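You operate a simulated robot arm through the tools that you are given. There is no shell and no other tool. Be economical: measure what you need, move in short steps, check, and stop when the job is done.

Carry out the task below with a simulated robot arm. There is one attempt and no reset: what you move stays moved.

JOB
Set the belt jig to the loop length on the press card.
Fine: open the clamp first; park the pin in the slate tube while you slide; end with the pin in the teal tube and the clamp shut.

It is judged by the outcome, as a careful person would: the job done as asked, and still so three seconds after it is handed in. It fails if anything else is knocked over, pushed out of place, dropped, spilled or broken.

ROBOT AND FRAMES
A 7-joint arm with a two-finger parallel gripper, fixed in place. Base frame: the origin is at the foot of the arm, x ahead of it, y to its left, z up; the work surface is at about z = 0.907. Lengths are in m, angles in degrees, forces in N, time in s.
With the tool pointing down near the work surface it reaches from about 0.3 to 0.68 m from the base axis. Its first joint turns from -66.0 to 66.0 degrees. Payload 1.57 kg.
The TCP is the grasp point between the finger pads, 0.03 m short of the fingertips. In the tool frame z runs along the fingers and y along their closing line. The gripper opens to 0.11 m. The fingers are 0.024 m wide and 0.012 m thick; the gripper's body (0.048 by 0.112 m) begins 0.078 m behind the TCP.
Orientation is that of the tool frame in the base frame, as a unit quaternion [x, y, z, w]. With the fingers straight down and closing along the base's y, the tool's x points along the base's -x, its y along +y and its z along -z.

CONTROLS
- The arm moves only by the tool arm_command. Its arguments are lists of equal length, an entry for each row: "offset": the shift along the tool's x, y, z in m, a list of three; "angular": the turn, a rotation vector about the tool's x, y, z in degrees, a list of three. In form: {"offset": [[dx, dy, dz], ...], "angular": [[rx, ry, rz], ...]}. A call has 1 to 10 rows; each row shifts and turns the commanded pose from where the row before left it, along the tool's axes as they then stand. "grip" is the opening, from 0 (shut) to 1 (fully open), set as the call begins (left out, the last holds). A row lasts 0.2 s, in which the tool goes at most 0.05 m and 8.6 degrees; a call with a longer step from one row to the next is refused whole, and so is a gripper value outside its range. Where a pose cannot be reached the arm comes as near as it can. A force on the tool above 40 N (or 10 N above the force at the start of the call, whichever is more), or a blocked arm, ends the call early, and 0.2 s more pass. Each finger travels about 0.108 m/s and halts on what it meets, pressing with about 42 N; the grip force reading is that of the motor and also rises with nothing between the fingers. The clock runs only during rows and for 0.2 s after the last one: add rows that do not move to give the fingers time. The reply holds the time, the measured pose of the TCP, the force on the tool along the base axes, the opening and the grip force, in the units named above and with some noise.
- Cameras (640 x 400 px; columns grow to the right, rows downward): "scene" is fixed at [0.1597, -0.3832, 1.4144]; the picture's right is [0.84, -0.55, 0.00], its down [-0.26, -0.40, -0.88] and it looks along [0.48, 0.74, -0.47] (base axes); focal length 309 px, centre (320, 200). "wrist" rides on the gripper at [0.07, 0.016, -0.141] in the tool frame; the picture's right is [-0.23, 0.97, 0.00], its down [-0.85, -0.20, -0.48] and it looks along [-0.47, -0.11, 0.88] (tool axes); focal length 222 px, centre (320, 200). There is no depth. A picture from a camera that has moved, and an enlarged one, comes with that camera's place and axes in the base frame and with its lens.
- grab_frame(camera): a new picture of that camera. The clock stands still meanwhile.
- zoom(camera, box): a new picture of the part [left, top, right, bottom] of that camera's present view, enlarged. The clock stands still meanwhile.
- close_job(): hands the job in; it is judged then, once.

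Work in short steps. Places have to be worked out from the pictures, the camera data and where the tool is seen: move nearer, look again, correct. Check each grasp and each placing, and mend what went wrong. You have 120 turns and 68 pictures in all, those below and enlarged ones among them. Open the gripper and draw the arm clear of the work before you hand the job in, unless the task says otherwise; then end with one line.

The tools are called after ">>>" as a command line: name --argument value ..., lists and objects as JSON in quotes. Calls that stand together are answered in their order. arm_command: Moves the arm, as the interface text tells. Its arguments: {"type":"object","properties":{"offset":{"type":"array"},"angular":{"type":"array"},"grip":{"type":"number"}},"required":["offset","angular"]} The other tools are called the same way: grab_frame (camera) takes a picture; zoom (camera, box) takes an enlarged picture of a part of a camera's view; close_job () hands the job in.

At the start:

```text
time: 0.0
tool_pos: [0.3448, 0.1061, 1.2872]
tcp_rot: [0.0, 1.0, 0.0, 0.0]
force: [0.1, -0.5, 0.6]
gripper_width: 0.11
finger_force: 0.0
```

scene: 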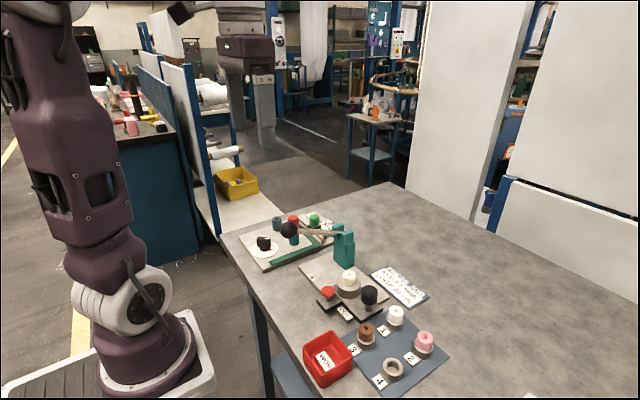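
wrist: 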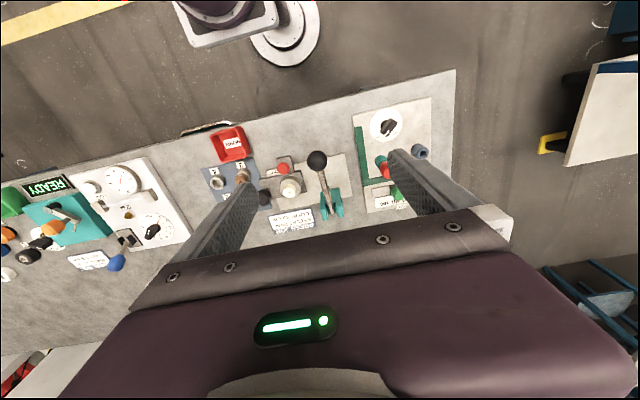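

The scene shows several fixtures; I zoom in on the bench to identify the jig, tubes, clamp and card.

>>> zoom --camera "scene" --box '[220, 190, 380, 290]'

>>> zoom --camera "scene" --box '[290, 250, 450, 350]'

>>> zoom --camera "wrist" --box '[180, 80, 460, 255]'

>>> zoom --camera "wrist" --box '[0, 140, 220, 290]'

```text
4.00 times, centred on (300, 240) of scene
camera zoom: at [0.1597, -0.3832, 1.4144], right [0.84, -0.55, 0.0], down [-0.26, -0.4, -0.88], along [0.48, 0.74, -0.47], focal length 1235 px, centre (400, 40)
```

zoom: 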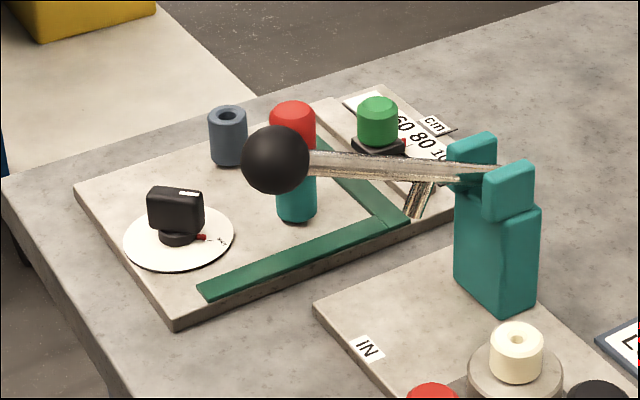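

```text
4.00 times, centred on (370, 300) of scene
camera zoom: at [0.1597, -0.3832, 1.4144], right [0.84, -0.55, 0.0], down [-0.26, -0.4, -0.88], along [0.48, 0.74, -0.47], focal length 1235 px, centre (120, -200)
```

zoom: 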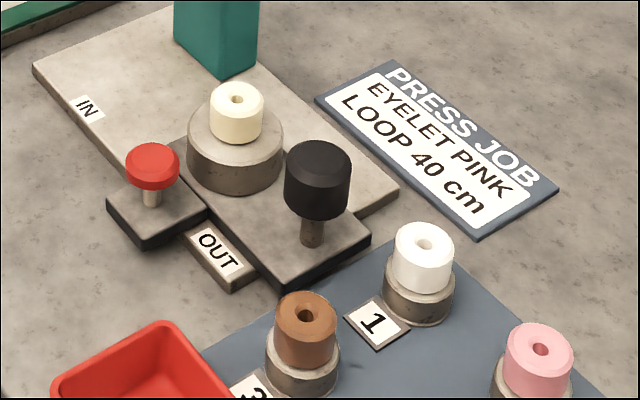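

```text
2.29 times, centred on (320, 168) of wrist
camera zoom: at [0.2743, 0.1231, 1.4281], right [0.23, 0.97, 0.0], down [0.85, -0.2, 0.48], along [0.47, -0.11, -0.88], focal length 508 px, centre (320, 274)
```

zoom: 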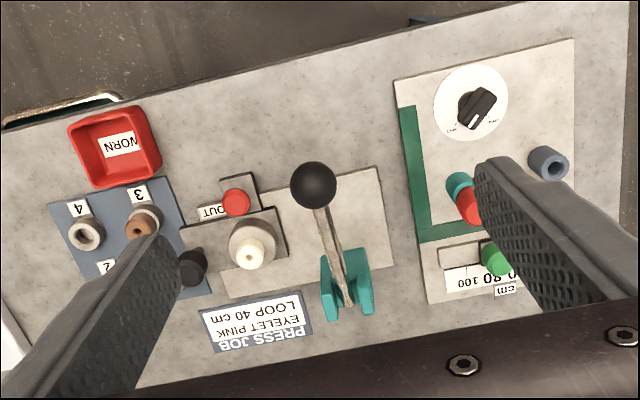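

```text
2.67 times, centred on (110, 215) of wrist
camera zoom: at [0.2743, 0.1231, 1.4281], right [0.23, 0.97, 0.0], down [0.85, -0.2, 0.48], along [0.47, -0.11, -0.88], focal length 592 px, centre (880, 160)
```

zoom: 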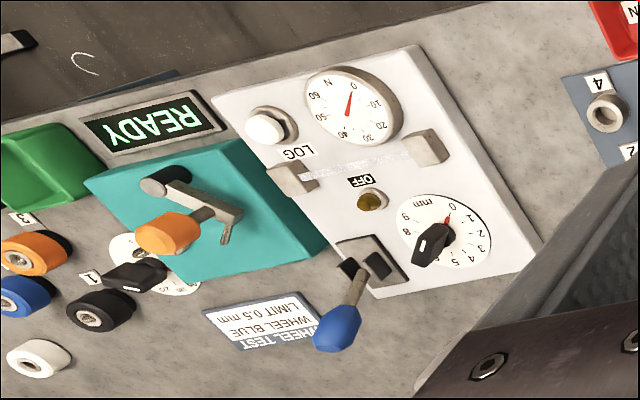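

The jig is the board at the right of the wrist view: black rotary clamp, red pin in the teal tube, empty slate tube, green slider knob with a cm scale; the card says 40 cm. I move over it for a closer look.

>>> arm_command --offset '[[0, 0.04, 0.03], [0, 0.04, 0.03], [0, 0.04, 0.03], [0, 0.04, 0.03], [0, 0, 0]]' --angular '[[0, 0, 0], [0, 0, 0], [0, 0, 0], [0, 0, 0], [0, 0, 0]]'

>>> grab_frame --camera "wrist"

```text
time: 1.2
tool_pos: [0.3442, 0.2636, 1.1686]
tcp_rot: [0.0, 1.0, 0.001, 0.0]
force: [0.4, -0.2, 0.4]
gripper_width: 0.1097
finger_force: 0.1
```

```text
61 pictures are left
camera wrist: at [0.2741, 0.2809, 1.3096], right [0.23, 0.97, 0.0], down [0.86, -0.2, 0.48], along [0.47, -0.11, -0.88], focal length 222 px, centre (320, 200)
```

wrist: 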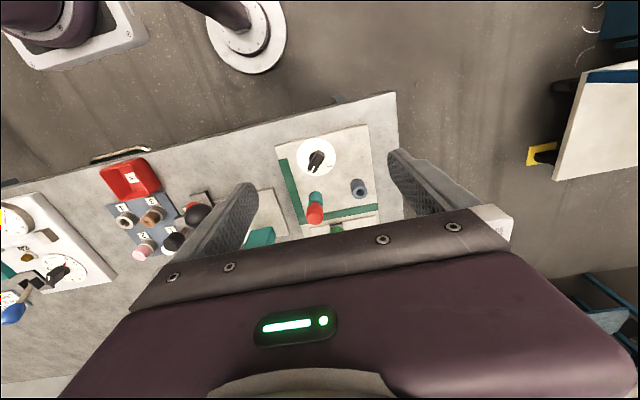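

>>> zoom --camera "wrist" --box '[250, 120, 394, 240]'

>>> zoom --camera "scene" --box '[235, 200, 345, 275]'

```text
3.33 times, centred on (322, 180) of wrist
camera zoom: at [0.2741, 0.2809, 1.3096], right [0.23, 0.97, 0.0], down [0.86, -0.2, 0.48], along [0.47, -0.11, -0.88], focal length 740 px, centre (313, 267)
```

zoom: 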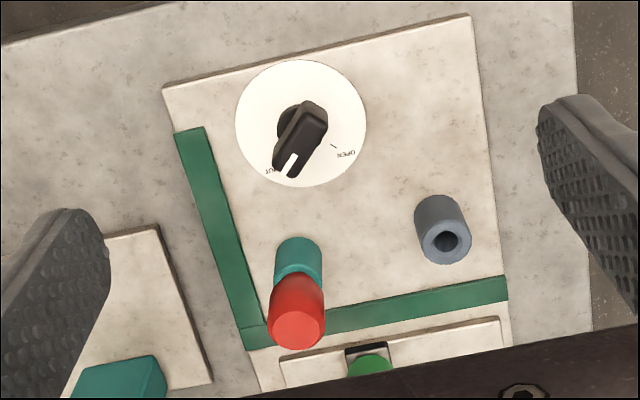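

```text
5.33 times, centred on (290, 238) of scene
camera zoom: at [0.1597, -0.3832, 1.4144], right [0.84, -0.55, 0.0], down [-0.26, -0.4, -0.88], along [0.48, 0.74, -0.47], focal length 1647 px, centre (480, 0)
```

zoom: 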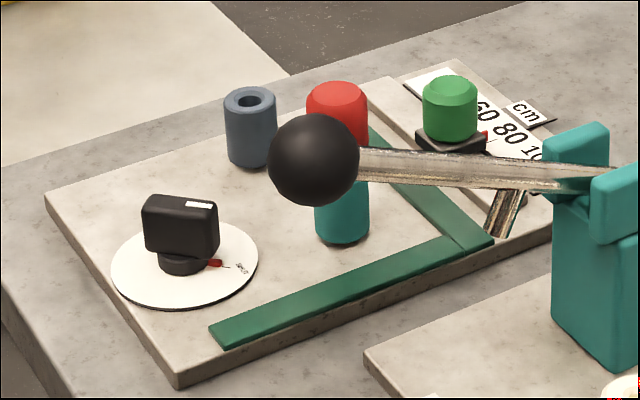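

Dial knob currently points at SHUT, roughly 70° from OPEN; the pin is in the teal tube near (0.473, 0.227), slate tube near (0.459, 0.307). I move forward to read the scale.

>>> arm_command --offset '[[-0.045, 0, 0], [-0.045, 0, 0.0], [0, 0, 0]]' --angular '[[0, 0, 0], [0, 0, 0], [0, 0, 0]]'

>>> zoom --camera "wrist" --box '[250, 70, 410, 170]'

>>> zoom --camera "wrist" --box '[260, 140, 400, 235]'

```text
time: 2.0
tool_pos: [0.436, 0.2666, 1.1676]
tcp_rot: [0.0, 1.0, 0.0, 0.001]
force: [-0.3, -0.1, -0.4]
gripper_width: 0.1098
finger_force: 0.0
```

```text
4.00 times, centred on (330, 120) of wrist
camera zoom: at [0.3654, 0.2828, 1.3097], right [0.23, 0.97, 0.0], down [0.85, -0.2, 0.48], along [0.47, -0.11, -0.88], focal length 888 px, centre (280, 520)
```

zoom: 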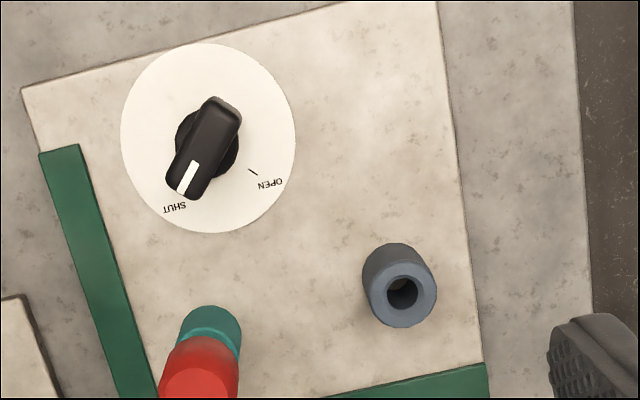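

```text
4.21 times, centred on (330, 188) of wrist
camera zoom: at [0.3654, 0.2828, 1.3097], right [0.23, 0.97, 0.0], down [0.85, -0.2, 0.48], along [0.47, -0.11, -0.88], focal length 935 px, centre (278, 253)
```

zoom: 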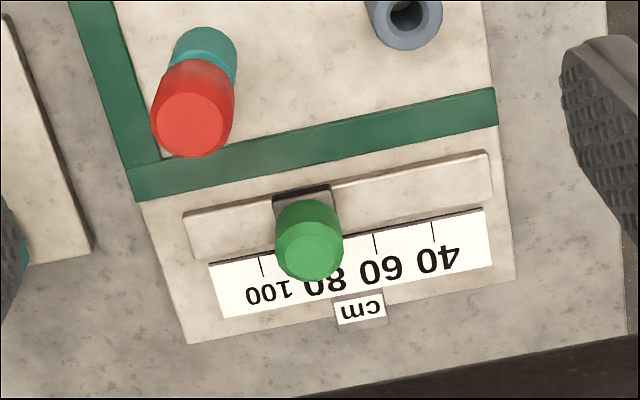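

Ticks: 40 cm at y≈0.306, slider now at ≈80 (y≈0.253), track along y. Clamp dial centre ≈(0.396, 0.246), handle at −43° (SHUT), OPEN at about +42°. I move above it and align the fingers across the handle.

>>> arm_command --offset '[[0.02, -0.01, 0.04], [0.02, -0.0106, 0.04], [0, 0, 0.04], [0, 0, 0], [0, 0, 0], [0, 0, 0], [0, 0, 0], [0, 0, 0], [0, 0, 0]]' --angular '[[0, 0, 0], [0, 0, 0], [0, 0, 0], [0, 0, 8.6], [0, 0, 8.6], [0, 0, 8.6], [0, 0, 8.6], [0, 0, 8.6], [0, 0, 0]]' --grip 0.5

>>> grab_frame --camera "wrist"

>>> zoom --camera "scene" --box '[210, 170, 370, 270]'

```text
time: 4.0
tool_pos: [0.395, 0.2465, 1.0463]
tcp_rot: [0.367, 0.93, 0.0, 0.0]
force: [0.9, -0.3, 0.6]
gripper_width: 0.0551
finger_force: 0.0
```

```text
56 pictures are left
camera wrist: at [0.3543, 0.3063, 1.1882], right [0.83, 0.56, 0.0], down [0.49, -0.73, 0.48], along [0.27, -0.4, -0.88], focal length 222 px, centre (320, 200)
```

wrist: 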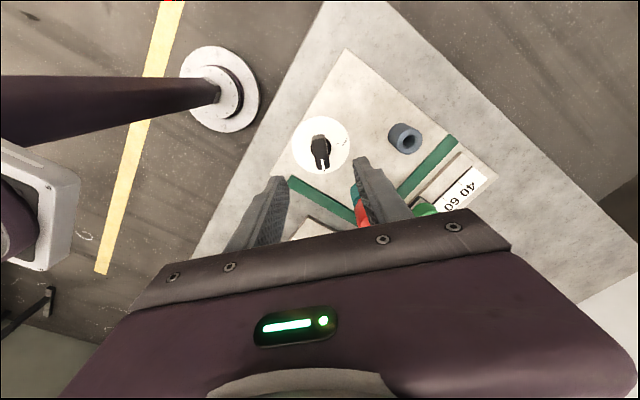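

```text
4.00 times, centred on (290, 220) of scene
camera zoom: at [0.1597, -0.3832, 1.4144], right [0.84, -0.55, 0.0], down [-0.26, -0.4, -0.88], along [0.48, 0.74, -0.47], focal length 1235 px, centre (440, 120)
```

zoom: 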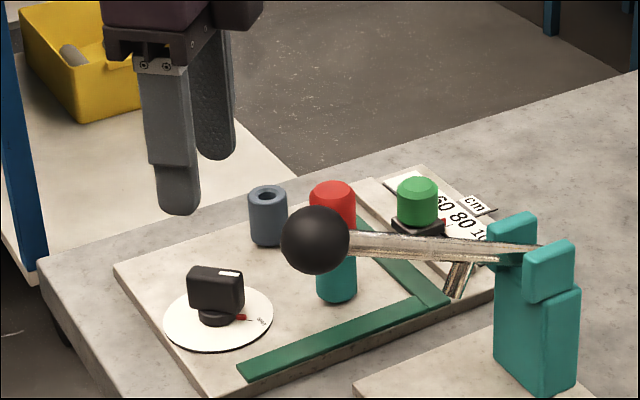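

>>> zoom --camera "wrist" --box '[270, 100, 370, 200]'

```text
4.00 times, centred on (320, 150) of wrist
camera zoom: at [0.3543, 0.3063, 1.1882], right [0.83, 0.56, 0.0], down [0.49, -0.73, 0.48], along [0.27, -0.4, -0.88], focal length 888 px, centre (320, 400)
```

zoom: 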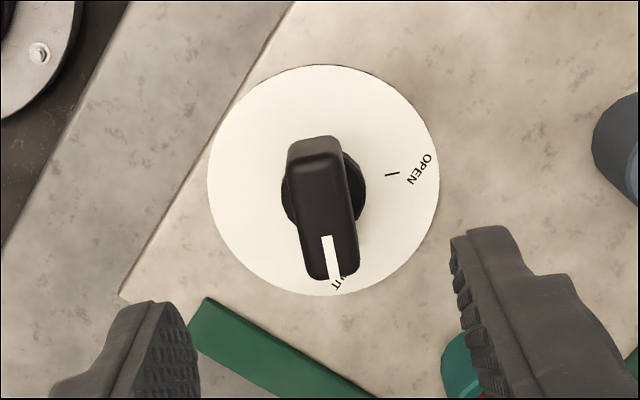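

Knob centre refines to (0.3945, 0.2483), handle at about −47°. I turn 4° more, descend and grip it.

>>> arm_command --offset '[[0.0016, 0.001, 0.03], [0, 0, 0.03], [0, 0, 0.0255], [0, 0, 0]]' --angular '[[0, 0, 4], [0, 0, 0], [0, 0, 0], [0, 0, 0]]'

>>> zoom --camera "scene" --box '[210, 170, 370, 270]'

>>> zoom --camera "wrist" --box '[220, 100, 420, 225]'

```text
time: 5.0
tool_pos: [0.3944, 0.2468, 0.9604]
tcp_rot: [0.399, 0.917, -0.001, 0.0]
force: [0.4, 0.5, -0.8]
gripper_width: 0.0551
finger_force: 0.1
```

```text
4.00 times, centred on (290, 220) of scene
camera zoom: at [0.1597, -0.3832, 1.4144], right [0.84, -0.55, 0.0], down [-0.26, -0.4, -0.88], along [0.48, 0.74, -0.47], focal length 1235 px, centre (440, 120)
```

zoom: 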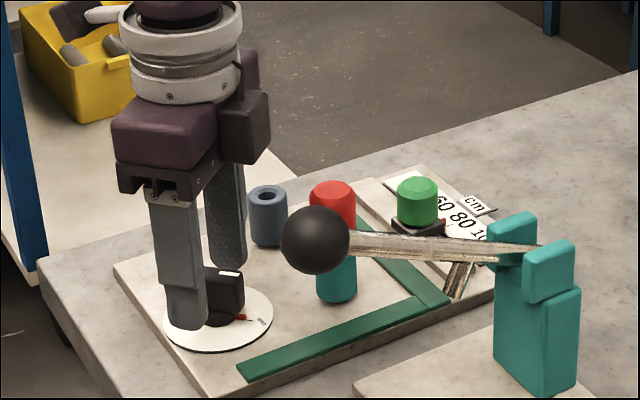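

```text
3.20 times, centred on (320, 162) of wrist
camera zoom: at [0.3575, 0.3093, 1.1028], right [0.87, 0.5, 0.0], down [0.44, -0.76, 0.48], along [0.24, -0.41, -0.88], focal length 711 px, centre (320, 320)
```

zoom: 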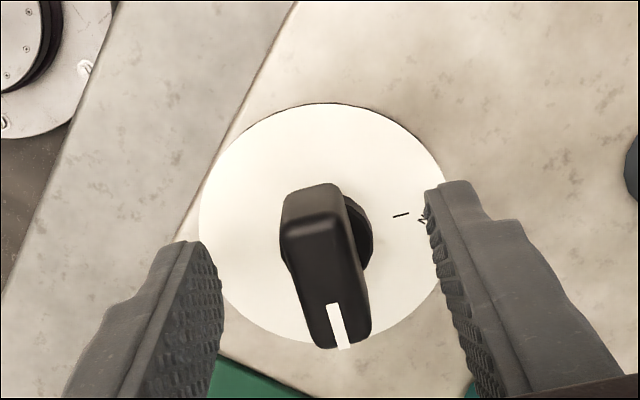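

Fingers straddle the handle and are aligned; I close on it.

>>> arm_command --offset '[[0, 0, 0], [0, 0, 0], [0, 0, 0]]' --angular '[[0, 0, 0], [0, 0, 0], [0, 0, 0]]' --grip 0.0

```text
time: 5.8
tool_pos: [0.3948, 0.2473, 0.9625]
tcp_rot: [0.399, 0.917, 0.001, 0.001]
force: [8.3, 6.3, -7.0]
gripper_width: 0.0156
finger_force: 31.6
```

Gripped (15.6 mm). Now I turn the handle counter-clockwise (seen from above) toward OPEN.

>>> arm_command --offset '[[0, 0, 0], [0, 0, 0], [0, 0, 0], [0, 0, 0], [0, 0, 0], [0, 0, 0], [0, 0, 0], [0, 0, 0], [0, 0, 0], [0, 0, 0]]' --angular '[[0, 0, -8.5], [0, 0, -8.5], [0, 0, -8.5], [0, 0, -8.5], [0, 0, -8.5], [0, 0, -8.5], [0, 0, -8.5], [0, 0, -8.5], [0, 0, -8.5], [0, 0, -8.5]]'

>>> zoom --camera "wrist" --box '[220, 100, 420, 225]'

>>> zoom --camera "scene" --box '[230, 210, 310, 270]'

```text
time: 7.6
tool_pos: [0.3946, 0.2433, 0.962]
tcp_rot: [-0.175, 0.985, -0.004, -0.003]
force: [-0.9, -7.0, 10.6]
gripper_width: 0.016
finger_force: 31.1
stopped in row 9: the force on the tool passed its limit (the readings are from after the stop); the commanded pose is now the measured one
```

```text
3.20 times, centred on (320, 162) of wrist
camera zoom: at [0.3229, 0.2369, 1.1031], right [-0.12, 0.99, -0.01], down [0.87, 0.11, 0.47], along [0.47, 0.05, -0.88], focal length 711 px, centre (320, 320)
```

zoom: 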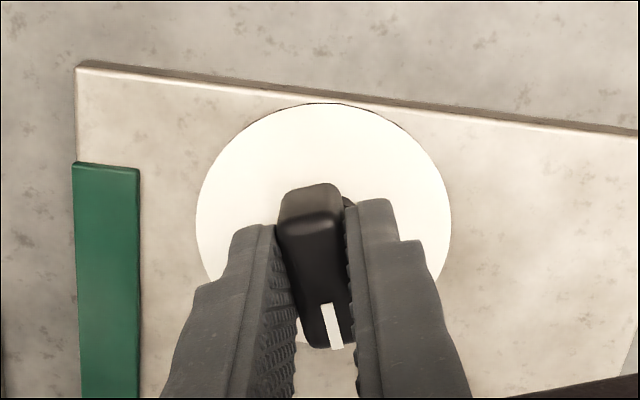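

```text
6.67 times, centred on (270, 240) of scene
camera zoom: at [0.1596, -0.3834, 1.4143], right [0.84, -0.55, 0.0], down [-0.26, -0.4, -0.88], along [0.48, 0.74, -0.47], focal length 2059 px, centre (653, -67)
```

zoom: 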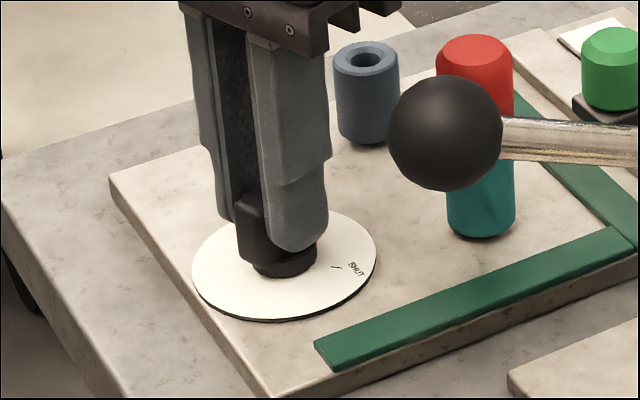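

The turn stopped about 67° in, on force. I loosen the grip to relax and look at where the handle points.

>>> arm_command --offset '[[0, 0, 0], [0, 0, 0], [0, 0, 0]]' --angular '[[0, 0, 0], [0, 0, 0], [0, 0, 0]]' --grip 0.5

>>> zoom --camera "wrist" --box '[220, 100, 420, 225]'

```text
time: 8.4
tool_pos: [0.3938, 0.2452, 0.9613]
tcp_rot: [-0.175, 0.985, -0.003, -0.001]
force: [0.6, 0.1, 0.0]
gripper_width: 0.0554
finger_force: 0.1
```

```text
3.20 times, centred on (320, 162) of wrist
camera zoom: at [0.323, 0.2374, 1.1027], right [-0.12, 0.99, -0.01], down [0.87, 0.11, 0.47], along [0.47, 0.05, -0.88], focal length 711 px, centre (320, 320)
```

zoom: 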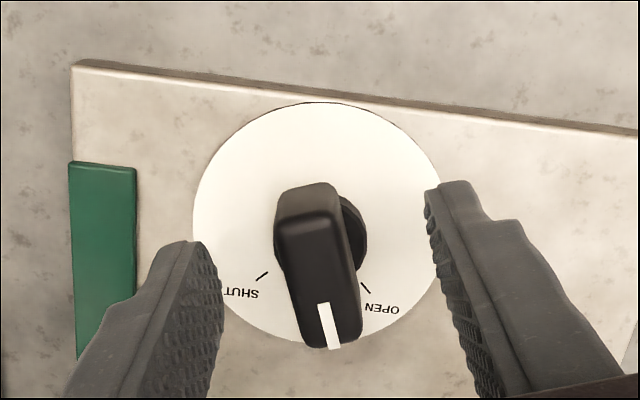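

The handle is at about +20°, still ~22° short of the OPEN tick, so I regrip and turn on slowly.

>>> arm_command --offset '[[0, -0.001, 0], [0, 0, 0], [0, 0, 0]]' --angular '[[0, 0, 0], [0, 0, 0], [0, 0, 0]]' --grip 0.0

>>> arm_command --offset '[[0, 0, 0], [0, 0, 0], [0, 0, 0], [0, 0, 0], [0, 0, 0], [0, 0, 0], [0, 0, 0]]' --angular '[[0, 0, -3.5], [0, 0, -3.5], [0, 0, -3.5], [0, 0, -3.5], [0, 0, -3.5], [0, 0, -3.5], [0, 0, -3]]'

```text
time: 9.2
tool_pos: [0.3939, 0.2441, 0.9611]
tcp_rot: [-0.176, 0.984, -0.003, -0.002]
force: [-1.7, 2.5, -0.9]
gripper_width: 0.016
finger_force: 31.0
```

```text
time: 10.8
tool_pos: [0.3953, 0.2426, 0.9604]
tcp_rot: [-0.376, 0.927, -0.003, -0.003]
force: [1.9, -1.9, -3.4]
gripper_width: 0.0158
finger_force: 30.8
```

Turned smoothly to 44°. I open the fingers and check against the OPEN mark.

>>> arm_command --offset '[[0, 0, 0], [0, 0, 0], [0, 0, -0.04], [0, 0, -0.04], [0, 0, 0]]' --angular '[[0, 0, 0], [0, 0, 0], [0, 0, 0], [0, 0, 0], [0, 0, 0]]' --grip 0.5

>>> zoom --camera "wrist" --box '[220, 100, 420, 225]'

>>> zoom --camera "scene" --box '[230, 200, 350, 275]'

```text
time: 12.0
tool_pos: [0.3954, 0.2447, 1.0428]
tcp_rot: [-0.376, 0.927, -0.003, -0.005]
force: [0.5, -0.8, 0.1]
gripper_width: 0.0548
finger_force: 0.0
```

```text
3.20 times, centred on (320, 162) of wrist
camera zoom: at [0.3339, 0.2094, 1.1849], right [-0.52, 0.86, 0.0], down [0.75, 0.46, 0.47], along [0.41, 0.24, -0.88], focal length 711 px, centre (320, 320)
```

zoom: 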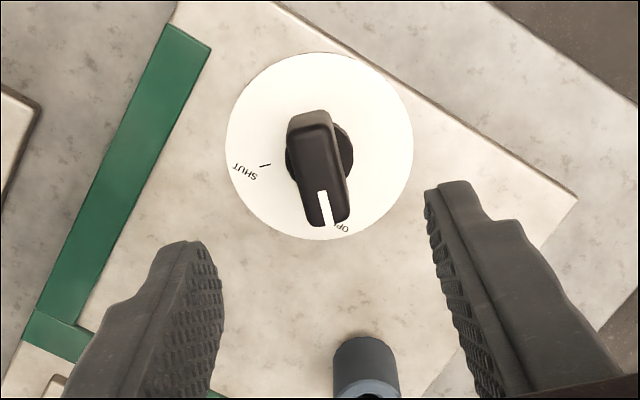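

```text
5.33 times, centred on (290, 238) of scene
camera zoom: at [0.1597, -0.3832, 1.4144], right [0.84, -0.55, 0.0], down [-0.26, -0.4, -0.88], along [0.48, 0.74, -0.47], focal length 1647 px, centre (480, 0)
```

zoom: 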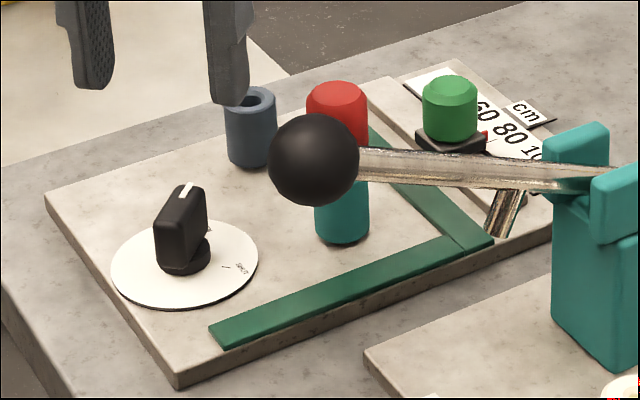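

Handle is at OPEN. I raise, turn back square, and go above the red pin.

>>> arm_command --offset '[[0, 0, -0.04], [0, 0, -0.03], [0, 0, 0], [0, 0, 0], [0, 0, 0], [0, 0, 0], [-0.04, -0.009, 0], [-0.0376, -0.009, 0], [0, 0, 0]]' --angular '[[0, 0, 8.6], [0, 0, 8.6], [0, 0, 8.6], [0, 0, 8.6], [0, 0, 8.6], [0, 0, 1.2], [0, 0, 0], [0, 0, 0], [0, 0, 0]]' --grip 0.6

>>> grab_frame --camera "wrist"

```text
time: 14.0
tool_pos: [0.4744, 0.2285, 1.1108]
tcp_rot: [0.001, 1.0, -0.003, -0.002]
force: [-0.7, -0.2, 0.1]
gripper_width: 0.0664
finger_force: 0.1
```

```text
46 pictures are left
camera wrist: at [0.4048, 0.246, 1.2524], right [0.23, 0.97, -0.01], down [0.86, -0.2, 0.48], along [0.46, -0.12, -0.88], focal length 222 px, centre (320, 200)
```

wrist: 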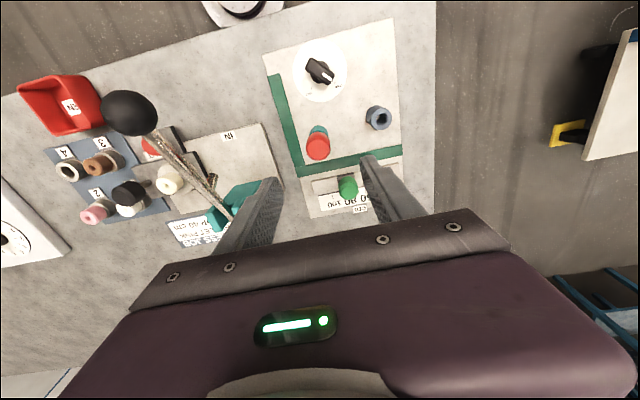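

>>> zoom --camera "wrist" --box '[280, 90, 410, 215]'

```text
3.20 times, centred on (345, 152) of wrist
camera zoom: at [0.4048, 0.246, 1.2524], right [0.23, 0.97, -0.01], down [0.86, -0.2, 0.48], along [0.46, -0.12, -0.88], focal length 711 px, centre (240, 352)
```

zoom: 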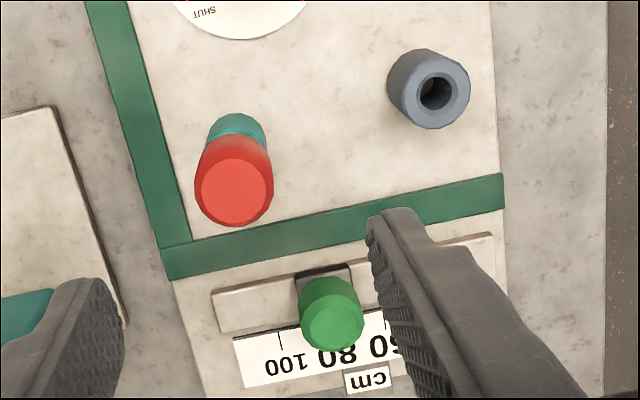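

Pin head refined to ≈(0.473, 0.226), top ≈1.0. I descend so the fingertips stay above the teal tube's rim.

>>> arm_command --offset '[[0.001, -0.0025, 0.04], [0, 0, 0.04], [0, 0, 0.03], [0, 0, 0]]' --angular '[[0, 0, 0], [0, 0, 0], [0, 0, 0], [0, 0, 0]]'

>>> zoom --camera "wrist" --box '[220, 100, 420, 225]'

>>> zoom --camera "scene" --box '[240, 180, 360, 255]'

```text
time: 15.0
tool_pos: [0.4713, 0.2253, 0.9993]
tcp_rot: [0.001, 1.0, -0.003, -0.002]
force: [0.3, -0.8, -0.5]
gripper_width: 0.0659
finger_force: 0.1
```

```text
3.20 times, centred on (320, 162) of wrist
camera zoom: at [0.4016, 0.2422, 1.1413], right [0.23, 0.97, -0.01], down [0.86, -0.2, 0.48], along [0.46, -0.12, -0.88], focal length 711 px, centre (320, 320)
```

zoom: 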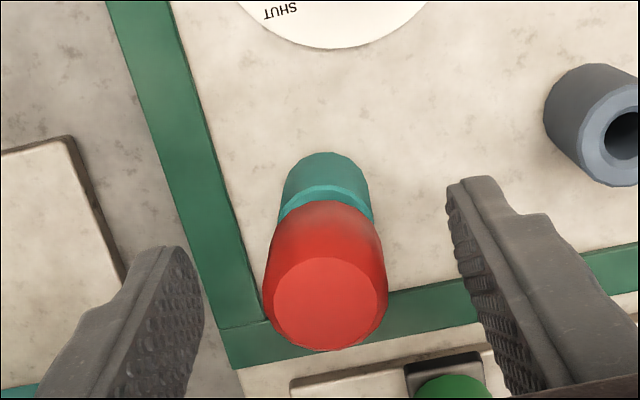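

```text
5.33 times, centred on (300, 218) of scene
camera zoom: at [0.1597, -0.3832, 1.4144], right [0.84, -0.55, 0.0], down [-0.26, -0.4, -0.88], along [0.48, 0.74, -0.47], focal length 1647 px, centre (427, 107)
```

zoom: 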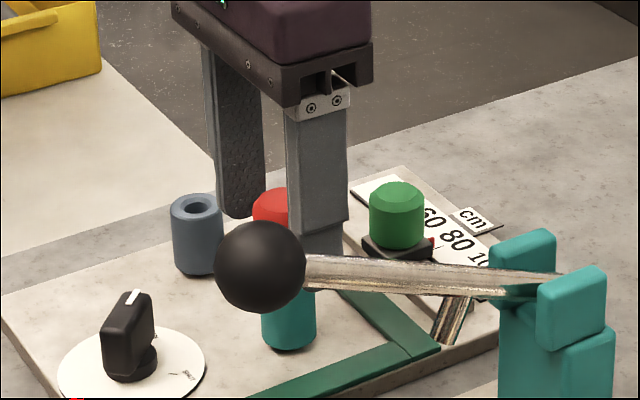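

Pin is centred between the fingers; I close on its head.

>>> arm_command --offset '[[-0.001, 0, 0], [0, 0, 0], [0, 0, 0]]' --angular '[[0, 0, 0], [0, 0, 0], [0, 0, 0]]' --grip 0.0

>>> arm_command --offset '[[0, 0, -0.02], [0, 0, -0.02], [0, 0, -0.02], [0, 0, 0]]' --angular '[[0, 0, 0], [0, 0, 0], [0, 0, 0], [0, 0, 0]]'

>>> grab_frame --camera "wrist"

>>> zoom --camera "scene" --box '[240, 180, 360, 255]'

```text
time: 15.8
tool_pos: [0.4722, 0.2242, 1.001]
tcp_rot: [0.002, 1.0, -0.004, -0.002]
force: [0.0, -0.9, -0.5]
gripper_width: 0.0286
finger_force: 38.0
```

```text
time: 16.8
tool_pos: [0.4718, 0.2249, 1.0616]
tcp_rot: [0.001, 1.0, -0.004, -0.001]
force: [0.4, -0.2, -0.5]
gripper_width: 0.0285
finger_force: 38.8
```

```text
42 pictures are left
camera wrist: at [0.4023, 0.2439, 1.2023], right [0.23, 0.97, -0.01], down [0.86, -0.2, 0.48], along [0.46, -0.12, -0.88], focal length 222 px, centre (320, 200)
```

wrist: 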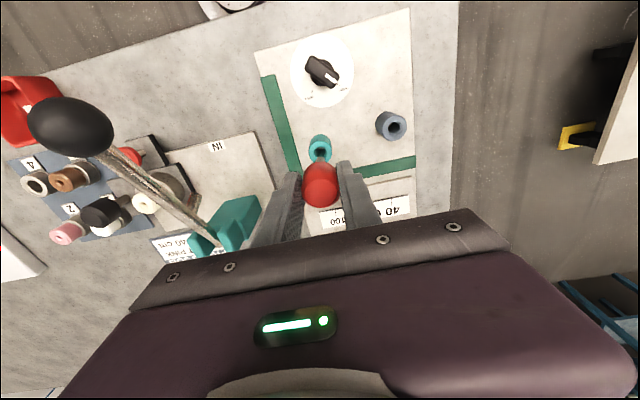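

```text
5.33 times, centred on (300, 218) of scene
camera zoom: at [0.1597, -0.3832, 1.4144], right [0.84, -0.55, 0.0], down [-0.26, -0.4, -0.88], along [0.48, 0.74, -0.47], focal length 1647 px, centre (427, 107)
```

zoom: 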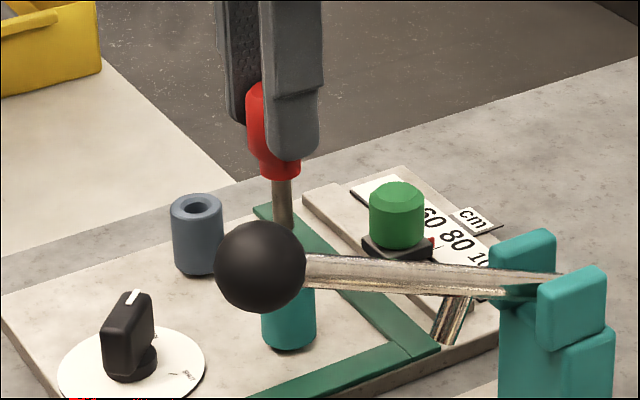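

>>> arm_command --offset '[[0, 0, -0.02], [0, 0, 0]]' --angular '[[0, 0, 0], [0, 0, 0]]'

>>> zoom --camera "wrist" --box '[270, 90, 430, 220]'

>>> zoom --camera "scene" --box '[240, 180, 360, 255]'

```text
time: 17.4
tool_pos: [0.4726, 0.225, 1.0818]
tcp_rot: [0.001, 1.0, -0.004, -0.002]
force: [0.4, 0.7, -0.9]
gripper_width: 0.0285
finger_force: 38.4
```

```text
3.08 times, centred on (350, 155) of wrist
camera zoom: at [0.4026, 0.2426, 1.2229], right [0.23, 0.97, -0.01], down [0.86, -0.2, 0.48], along [0.46, -0.12, -0.88], focal length 684 px, centre (228, 338)
```

zoom: 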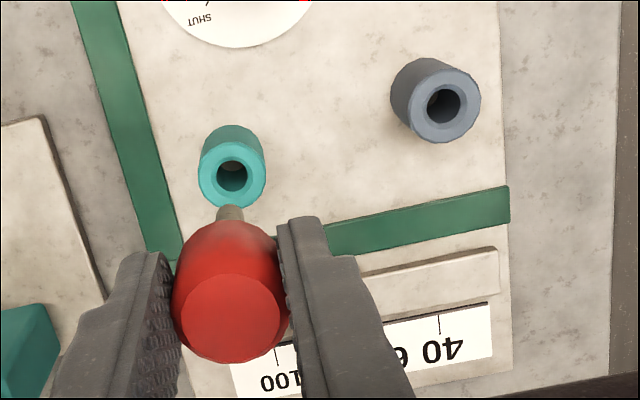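

```text
5.33 times, centred on (300, 218) of scene
camera zoom: at [0.1597, -0.3832, 1.4144], right [0.84, -0.55, 0.0], down [-0.26, -0.4, -0.88], along [0.48, 0.74, -0.47], focal length 1647 px, centre (427, 107)
```

zoom: 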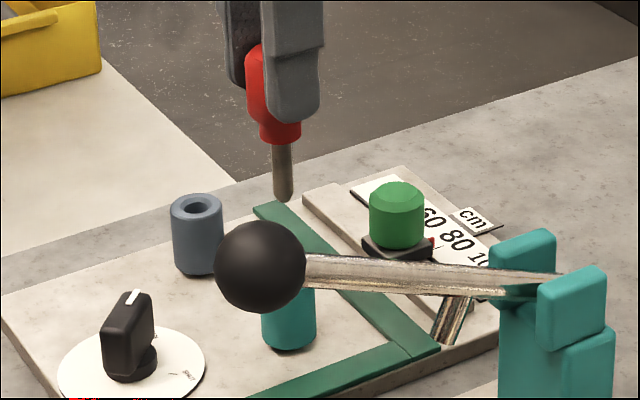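

Pin is out; shaft tip is above the tubes. From the same picture, slate hole is offset from the teal hole by about (−0.0085, +0.0806); I shift there and lower part way.

>>> arm_command --offset '[[0.004, 0.04, 0], [0.0045, 0.0406, 0], [0, 0, 0.02], [0, 0, 0]]' --angular '[[0, 0, 0], [0, 0, 0], [0, 0, 0], [0, 0, 0]]'

>>> zoom --camera "wrist" --box '[240, 100, 400, 225]'

>>> zoom --camera "scene" --box '[240, 190, 320, 250]'

```text
time: 18.4
tool_pos: [0.4643, 0.306, 1.0589]
tcp_rot: [0.001, 1.0, -0.003, -0.002]
force: [0.1, -0.3, -2.0]
gripper_width: 0.0283
finger_force: 38.5
```

```text
3.20 times, centred on (320, 162) of wrist
camera zoom: at [0.3938, 0.3239, 1.2009], right [0.23, 0.97, -0.01], down [0.86, -0.2, 0.48], along [0.46, -0.12, -0.88], focal length 711 px, centre (320, 320)
```

zoom: 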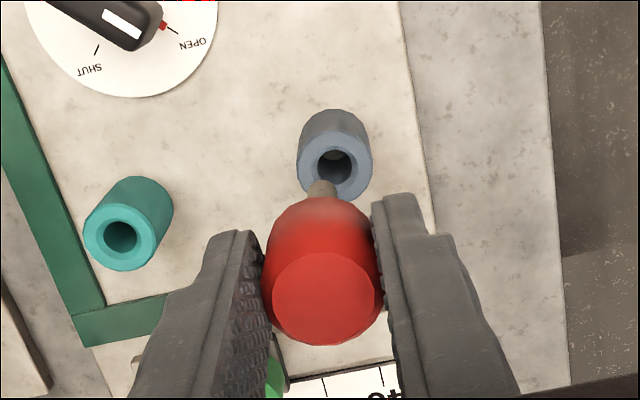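

```text
6.67 times, centred on (280, 220) of scene
camera zoom: at [0.1597, -0.3832, 1.4144], right [0.84, -0.55, 0.0], down [-0.26, -0.4, -0.88], along [0.48, 0.74, -0.47], focal length 2059 px, centre (587, 67)
```

zoom: 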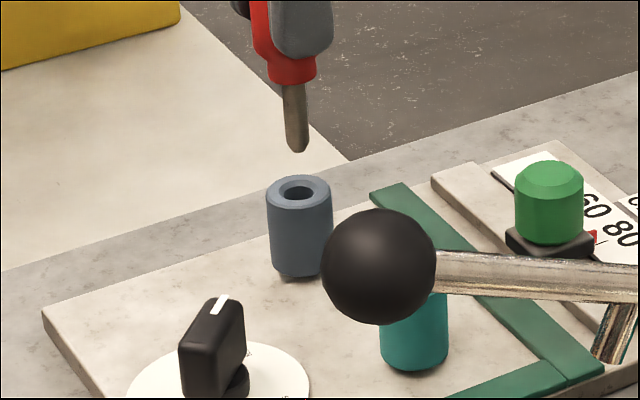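

>>> zoom --camera "wrist" --box '[300, 125, 348, 170]'

>>> zoom --camera "scene" --box '[268, 198, 292, 222]'

```text
8.89 times, centred on (324, 148) of wrist
camera zoom: at [0.3938, 0.3239, 1.2009], right [0.23, 0.97, -0.01], down [0.86, -0.2, 0.48], along [0.46, -0.12, -0.88], focal length 1974 px, centre (284, 667)
```

zoom: 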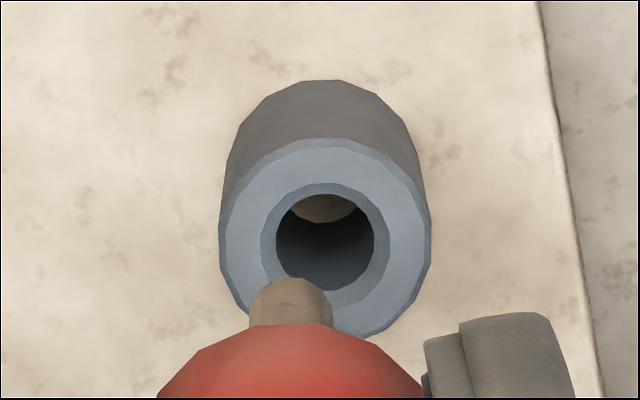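

```text
16.00 times, centred on (280, 210) of scene
camera zoom: at [0.1597, -0.3832, 1.4144], right [0.84, -0.55, 0.0], down [-0.26, -0.4, -0.88], along [0.48, 0.74, -0.47], focal length 4941 px, centre (960, 40)
```

zoom: 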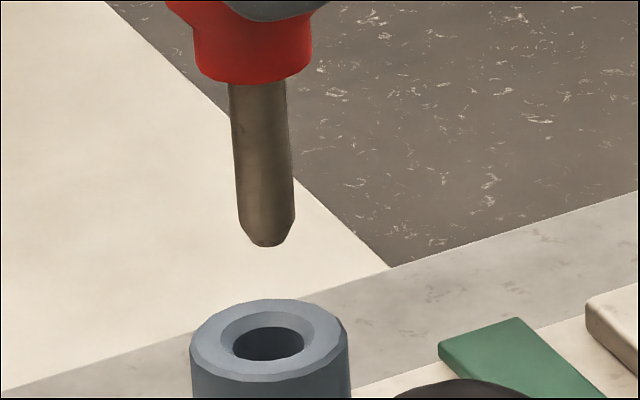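

Both views put the hole about (+0.001, +0.004) from the shaft axis. I correct and lower a little to recheck.

>>> arm_command --offset '[[-0.0012, 0.0038, 0], [0, 0, 0.012], [0, 0, 0]]' --angular '[[0, 0, 0], [0, 0, 0], [0, 0, 0]]'

>>> zoom --camera "wrist" --box '[300, 125, 348, 170]'

>>> zoom --camera "scene" --box '[268, 203, 292, 227]'

```text
time: 19.2
tool_pos: [0.4662, 0.3094, 1.0479]
tcp_rot: [0.002, 1.0, -0.004, -0.002]
force: [0.4, -0.1, -1.0]
gripper_width: 0.0285
finger_force: 38.5
```

```text
8.89 times, centred on (324, 148) of wrist
camera zoom: at [0.396, 0.3274, 1.1893], right [0.23, 0.97, -0.01], down [0.86, -0.2, 0.48], along [0.46, -0.12, -0.88], focal length 1974 px, centre (284, 667)
```

zoom: 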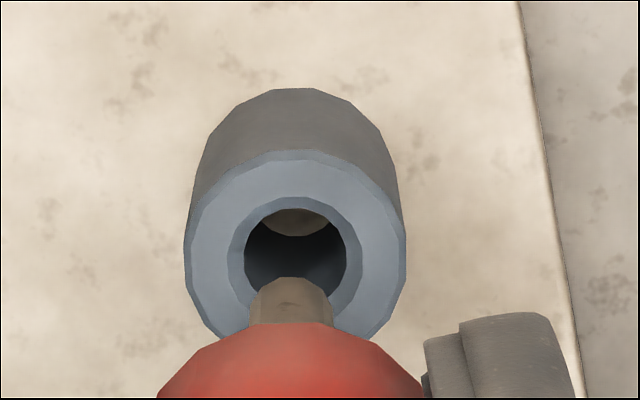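

```text
16.00 times, centred on (280, 215) of scene
camera zoom: at [0.1597, -0.3832, 1.4144], right [0.84, -0.55, 0.0], down [-0.26, -0.4, -0.88], along [0.48, 0.74, -0.47], focal length 4941 px, centre (960, -40)
```

zoom: 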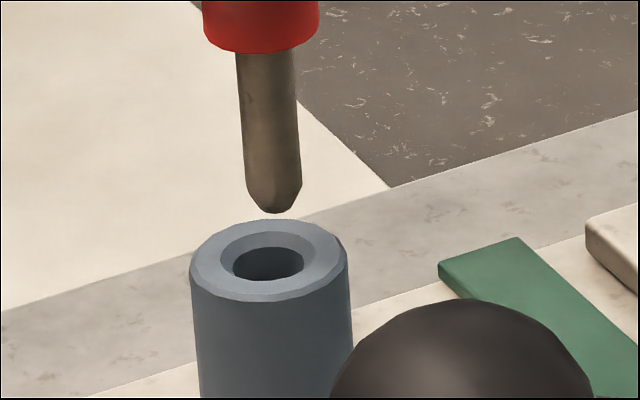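

Nearly aligned; a last 1 mm correction, then insert slowly.

>>> arm_command --offset '[[0.0012, 0.0006, 0], [0, 0, 0.008], [0, 0, 0.008], [0, 0, 0.008], [0, 0, 0]]' --angular '[[0, 0, 0], [0, 0, 0], [0, 0, 0], [0, 0, 0], [0, 0, 0]]'

>>> zoom --camera "scene" --box '[260, 198, 300, 238]'

```text
time: 20.4
tool_pos: [0.4641, 0.3083, 1.0247]
tcp_rot: [0.001, 1.0, -0.002, -0.002]
force: [-0.4, 0.1, 0.0]
gripper_width: 0.0285
finger_force: 38.6
```

```text
10.00 times, centred on (280, 218) of scene
camera zoom: at [0.1597, -0.3832, 1.4144], right [0.84, -0.55, 0.0], down [-0.26, -0.4, -0.88], along [0.48, 0.74, -0.47], focal length 3088 px, centre (720, 20)
```

zoom: 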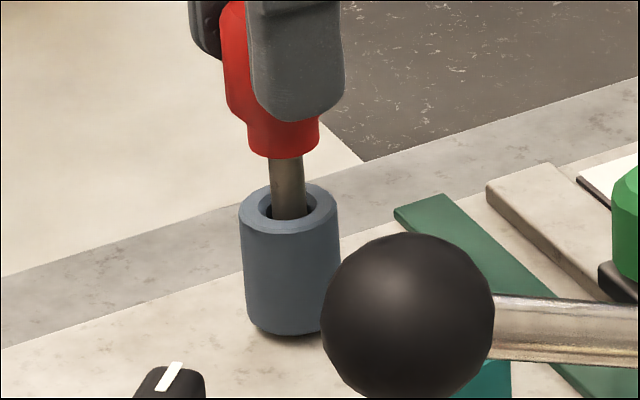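

The shaft is in the slate tube with no force. I lower to the seated height.

>>> arm_command --offset '[[0, 0, 0.008], [0, 0, 0.008], [0, 0, 0.006], [0, 0, 0]]' --angular '[[0, 0, 0], [0, 0, 0], [0, 0, 0], [0, 0, 0]]'

>>> zoom --camera "scene" --box '[260, 198, 300, 238]'

```text
time: 21.4
tool_pos: [0.4645, 0.3082, 1.0021]
tcp_rot: [0.0, 1.0, -0.004, -0.002]
force: [-0.4, 2.6, 3.8]
gripper_width: 0.0282
finger_force: 39.0
```

```text
10.00 times, centred on (280, 218) of scene
camera zoom: at [0.1596, -0.3832, 1.4144], right [0.84, -0.55, 0.0], down [-0.26, -0.4, -0.88], along [0.48, 0.74, -0.47], focal length 3088 px, centre (720, 20)
```

zoom: 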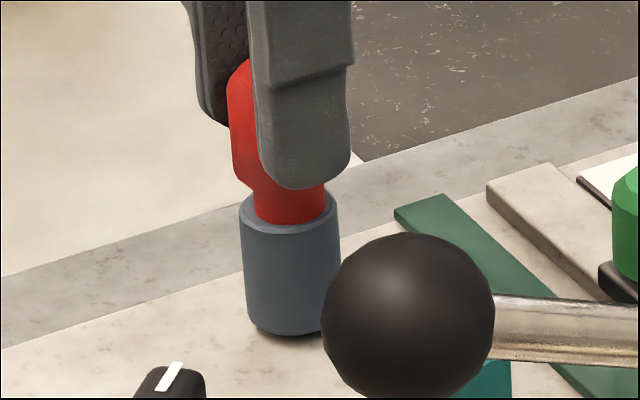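

Seated (light contact). I release, rise, and move over the green slider knob.

>>> arm_command --offset '[[0, 0, 0], [0, 0, 0], [0, 0, -0.045], [0, 0, -0.045], [-0.04, -0.03, 0], [-0.0415, -0.03, 0], [0, 0, 0]]' --angular '[[0, 0, 0], [0, 0, 0], [0, 0, 0], [0, 0, 0], [0, 0, 0], [0, 0, 0], [0, 0, 0]]' --grip 0.5

>>> grab_frame --camera "wrist"

>>> zoom --camera "wrist" --box '[250, 100, 410, 225]'

>>> zoom --camera "scene" --box '[250, 190, 370, 265]'

```text
refused: row 6 steps farther than a row can; nothing moved
```

```text
30 pictures are left
camera wrist: at [0.3942, 0.3264, 1.1434], right [0.23, 0.97, -0.01], down [0.86, -0.2, 0.48], along [0.46, -0.11, -0.88], focal length 222 px, centre (320, 200)
```

wrist: 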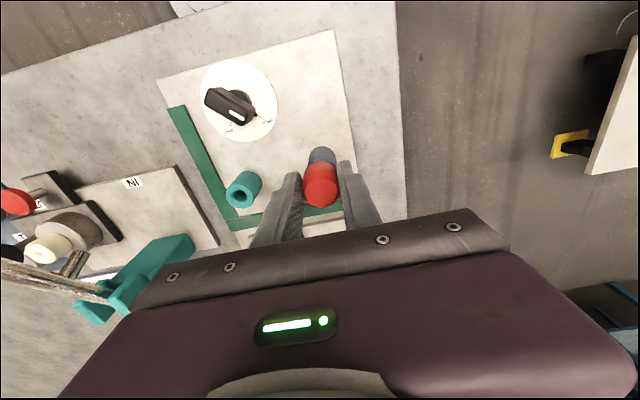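

```text
3.20 times, centred on (330, 162) of wrist
camera zoom: at [0.3942, 0.3264, 1.1434], right [0.23, 0.97, -0.01], down [0.86, -0.2, 0.48], along [0.46, -0.11, -0.88], focal length 711 px, centre (288, 320)
```

zoom: 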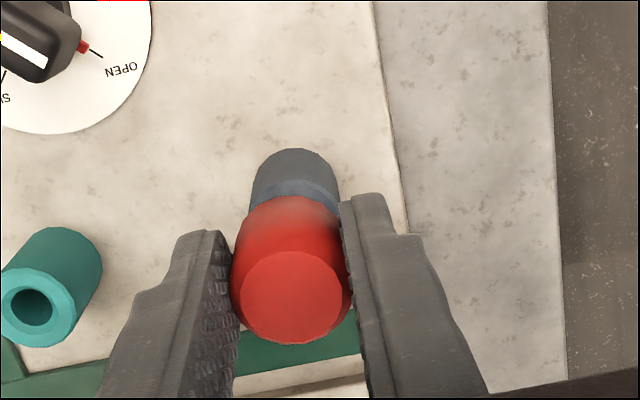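

```text
5.33 times, centred on (310, 228) of scene
camera zoom: at [0.1596, -0.3832, 1.4144], right [0.84, -0.55, 0.0], down [-0.26, -0.4, -0.88], along [0.48, 0.74, -0.47], focal length 1647 px, centre (373, 53)
```

zoom: 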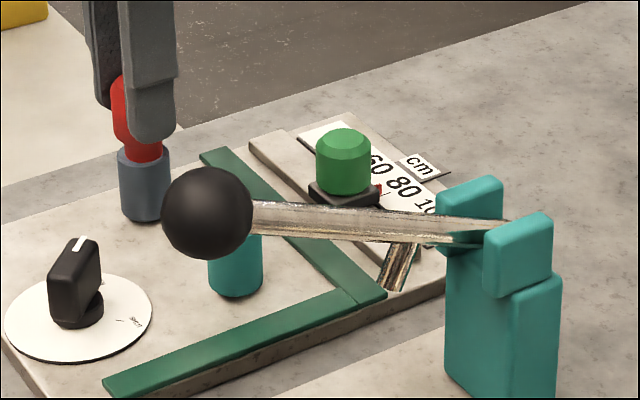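

That was refused for step size; same move in smaller rows.

>>> arm_command --offset '[[0, 0, 0], [0, 0, 0], [0, 0, -0.045], [0, 0, -0.045], [-0.027, -0.02, 0], [-0.027, -0.02, 0], [-0.0275, -0.02, 0], [0, 0, 0]]' --angular '[[0, 0, 0], [0, 0, 0], [0, 0, 0], [0, 0, 0], [0, 0, 0], [0, 0, 0], [0, 0, 0], [0, 0, 0]]' --grip 0.5

>>> zoom --camera "wrist" --box '[240, 100, 400, 225]'

```text
time: 23.2
tool_pos: [0.5472, 0.2485, 1.0927]
tcp_rot: [0.0, 1.0, -0.004, -0.001]
force: [0.5, -0.2, 0.3]
gripper_width: 0.0552
finger_force: 0.1
```

```text
3.20 times, centred on (320, 162) of wrist
camera zoom: at [0.4771, 0.2663, 1.2343], right [0.23, 0.97, -0.01], down [0.86, -0.2, 0.48], along [0.46, -0.12, -0.88], focal length 711 px, centre (320, 320)
```

zoom: 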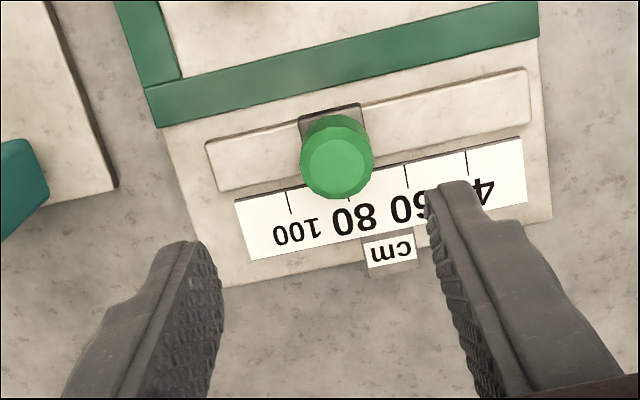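

Green knob at ≈(0.550, 0.251), top ≈0.972. I descend around it, tips just above the carriage.

>>> arm_command --offset '[[-0.003, 0.0025, 0.04], [0, 0, 0.04], [0, 0, 0.033], [0, 0, 0]]' --angular '[[0, 0, 0], [0, 0, 0], [0, 0, 0], [0, 0, 0]]'

>>> zoom --camera "wrist" --box '[240, 100, 400, 225]'

>>> zoom --camera "scene" --box '[270, 190, 350, 250]'

```text
time: 24.2
tool_pos: [0.5488, 0.2498, 0.9795]
tcp_rot: [0.001, 1.0, -0.004, -0.002]
force: [0.0, 0.7, -0.5]
gripper_width: 0.0552
finger_force: 0.0
```

```text
3.20 times, centred on (320, 162) of wrist
camera zoom: at [0.4793, 0.2679, 1.1208], right [0.23, 0.97, -0.01], down [0.86, -0.2, 0.48], along [0.46, -0.12, -0.88], focal length 711 px, centre (320, 320)
```

zoom: 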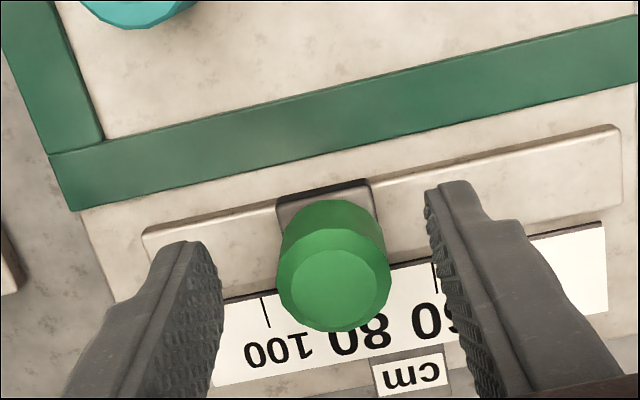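

```text
6.67 times, centred on (310, 220) of scene
camera zoom: at [0.1597, -0.3832, 1.4144], right [0.84, -0.55, 0.0], down [-0.26, -0.4, -0.88], along [0.48, 0.74, -0.47], focal length 2059 px, centre (387, 67)
```

zoom: 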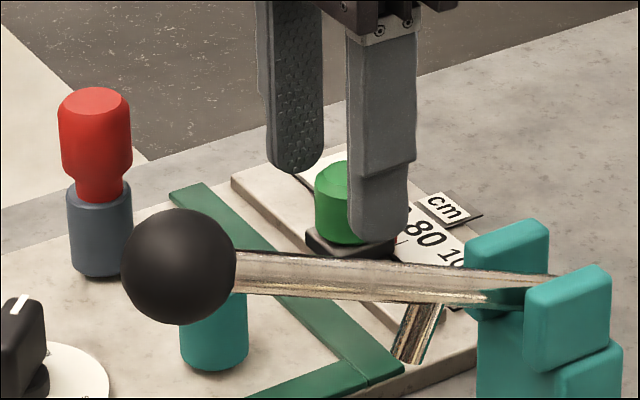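

Well straddled. I grip the knob, then slide +y by 0.0535 m (two 20-cm divisions).

>>> arm_command --offset '[[0, 0, 0], [0, 0, 0], [0, 0, 0]]' --angular '[[0, 0, 0], [0, 0, 0], [0, 0, 0]]' --grip 0.0

>>> arm_command --offset '[[0, 0.01, 0], [0, 0.01, 0], [0, 0.01, 0], [0, 0.01, 0], [0, 0.0095, 0], [0, 0, 0]]' --angular '[[0, 0, 0], [0, 0, 0], [0, 0, 0], [0, 0, 0], [0, 0, 0], [0, 0, 0]]'

>>> grab_frame --camera "wrist"

>>> zoom --camera "scene" --box '[270, 190, 350, 250]'

```text
time: 25.0
tool_pos: [0.5492, 0.249, 0.9797]
tcp_rot: [0.001, 1.0, -0.003, -0.001]
force: [0.6, 0.7, -5.4]
gripper_width: 0.0292
finger_force: 39.1
```

```text
time: 26.4
tool_pos: [0.5487, 0.3023, 0.9802]
tcp_rot: [0.001, 1.0, -0.004, -0.001]
force: [3.6, -1.8, 2.0]
gripper_width: 0.0292
finger_force: 38.9
```

```text
24 pictures are left
camera wrist: at [0.4789, 0.3184, 1.1208], right [0.23, 0.97, -0.01], down [0.86, -0.2, 0.48], along [0.46, -0.12, -0.88], focal length 222 px, centre (320, 200)
```

wrist: 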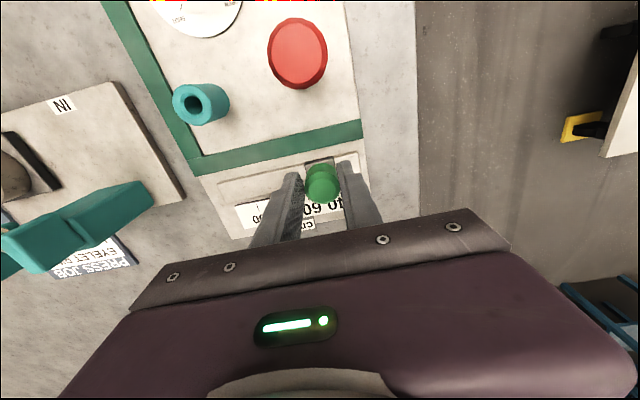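

```text
6.67 times, centred on (310, 220) of scene
camera zoom: at [0.1598, -0.3833, 1.4144], right [0.84, -0.55, 0.0], down [-0.26, -0.4, -0.88], along [0.48, 0.74, -0.47], focal length 2059 px, centre (387, 67)
```

zoom: 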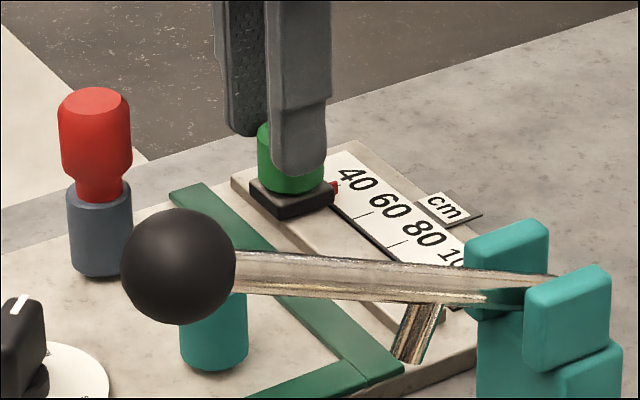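

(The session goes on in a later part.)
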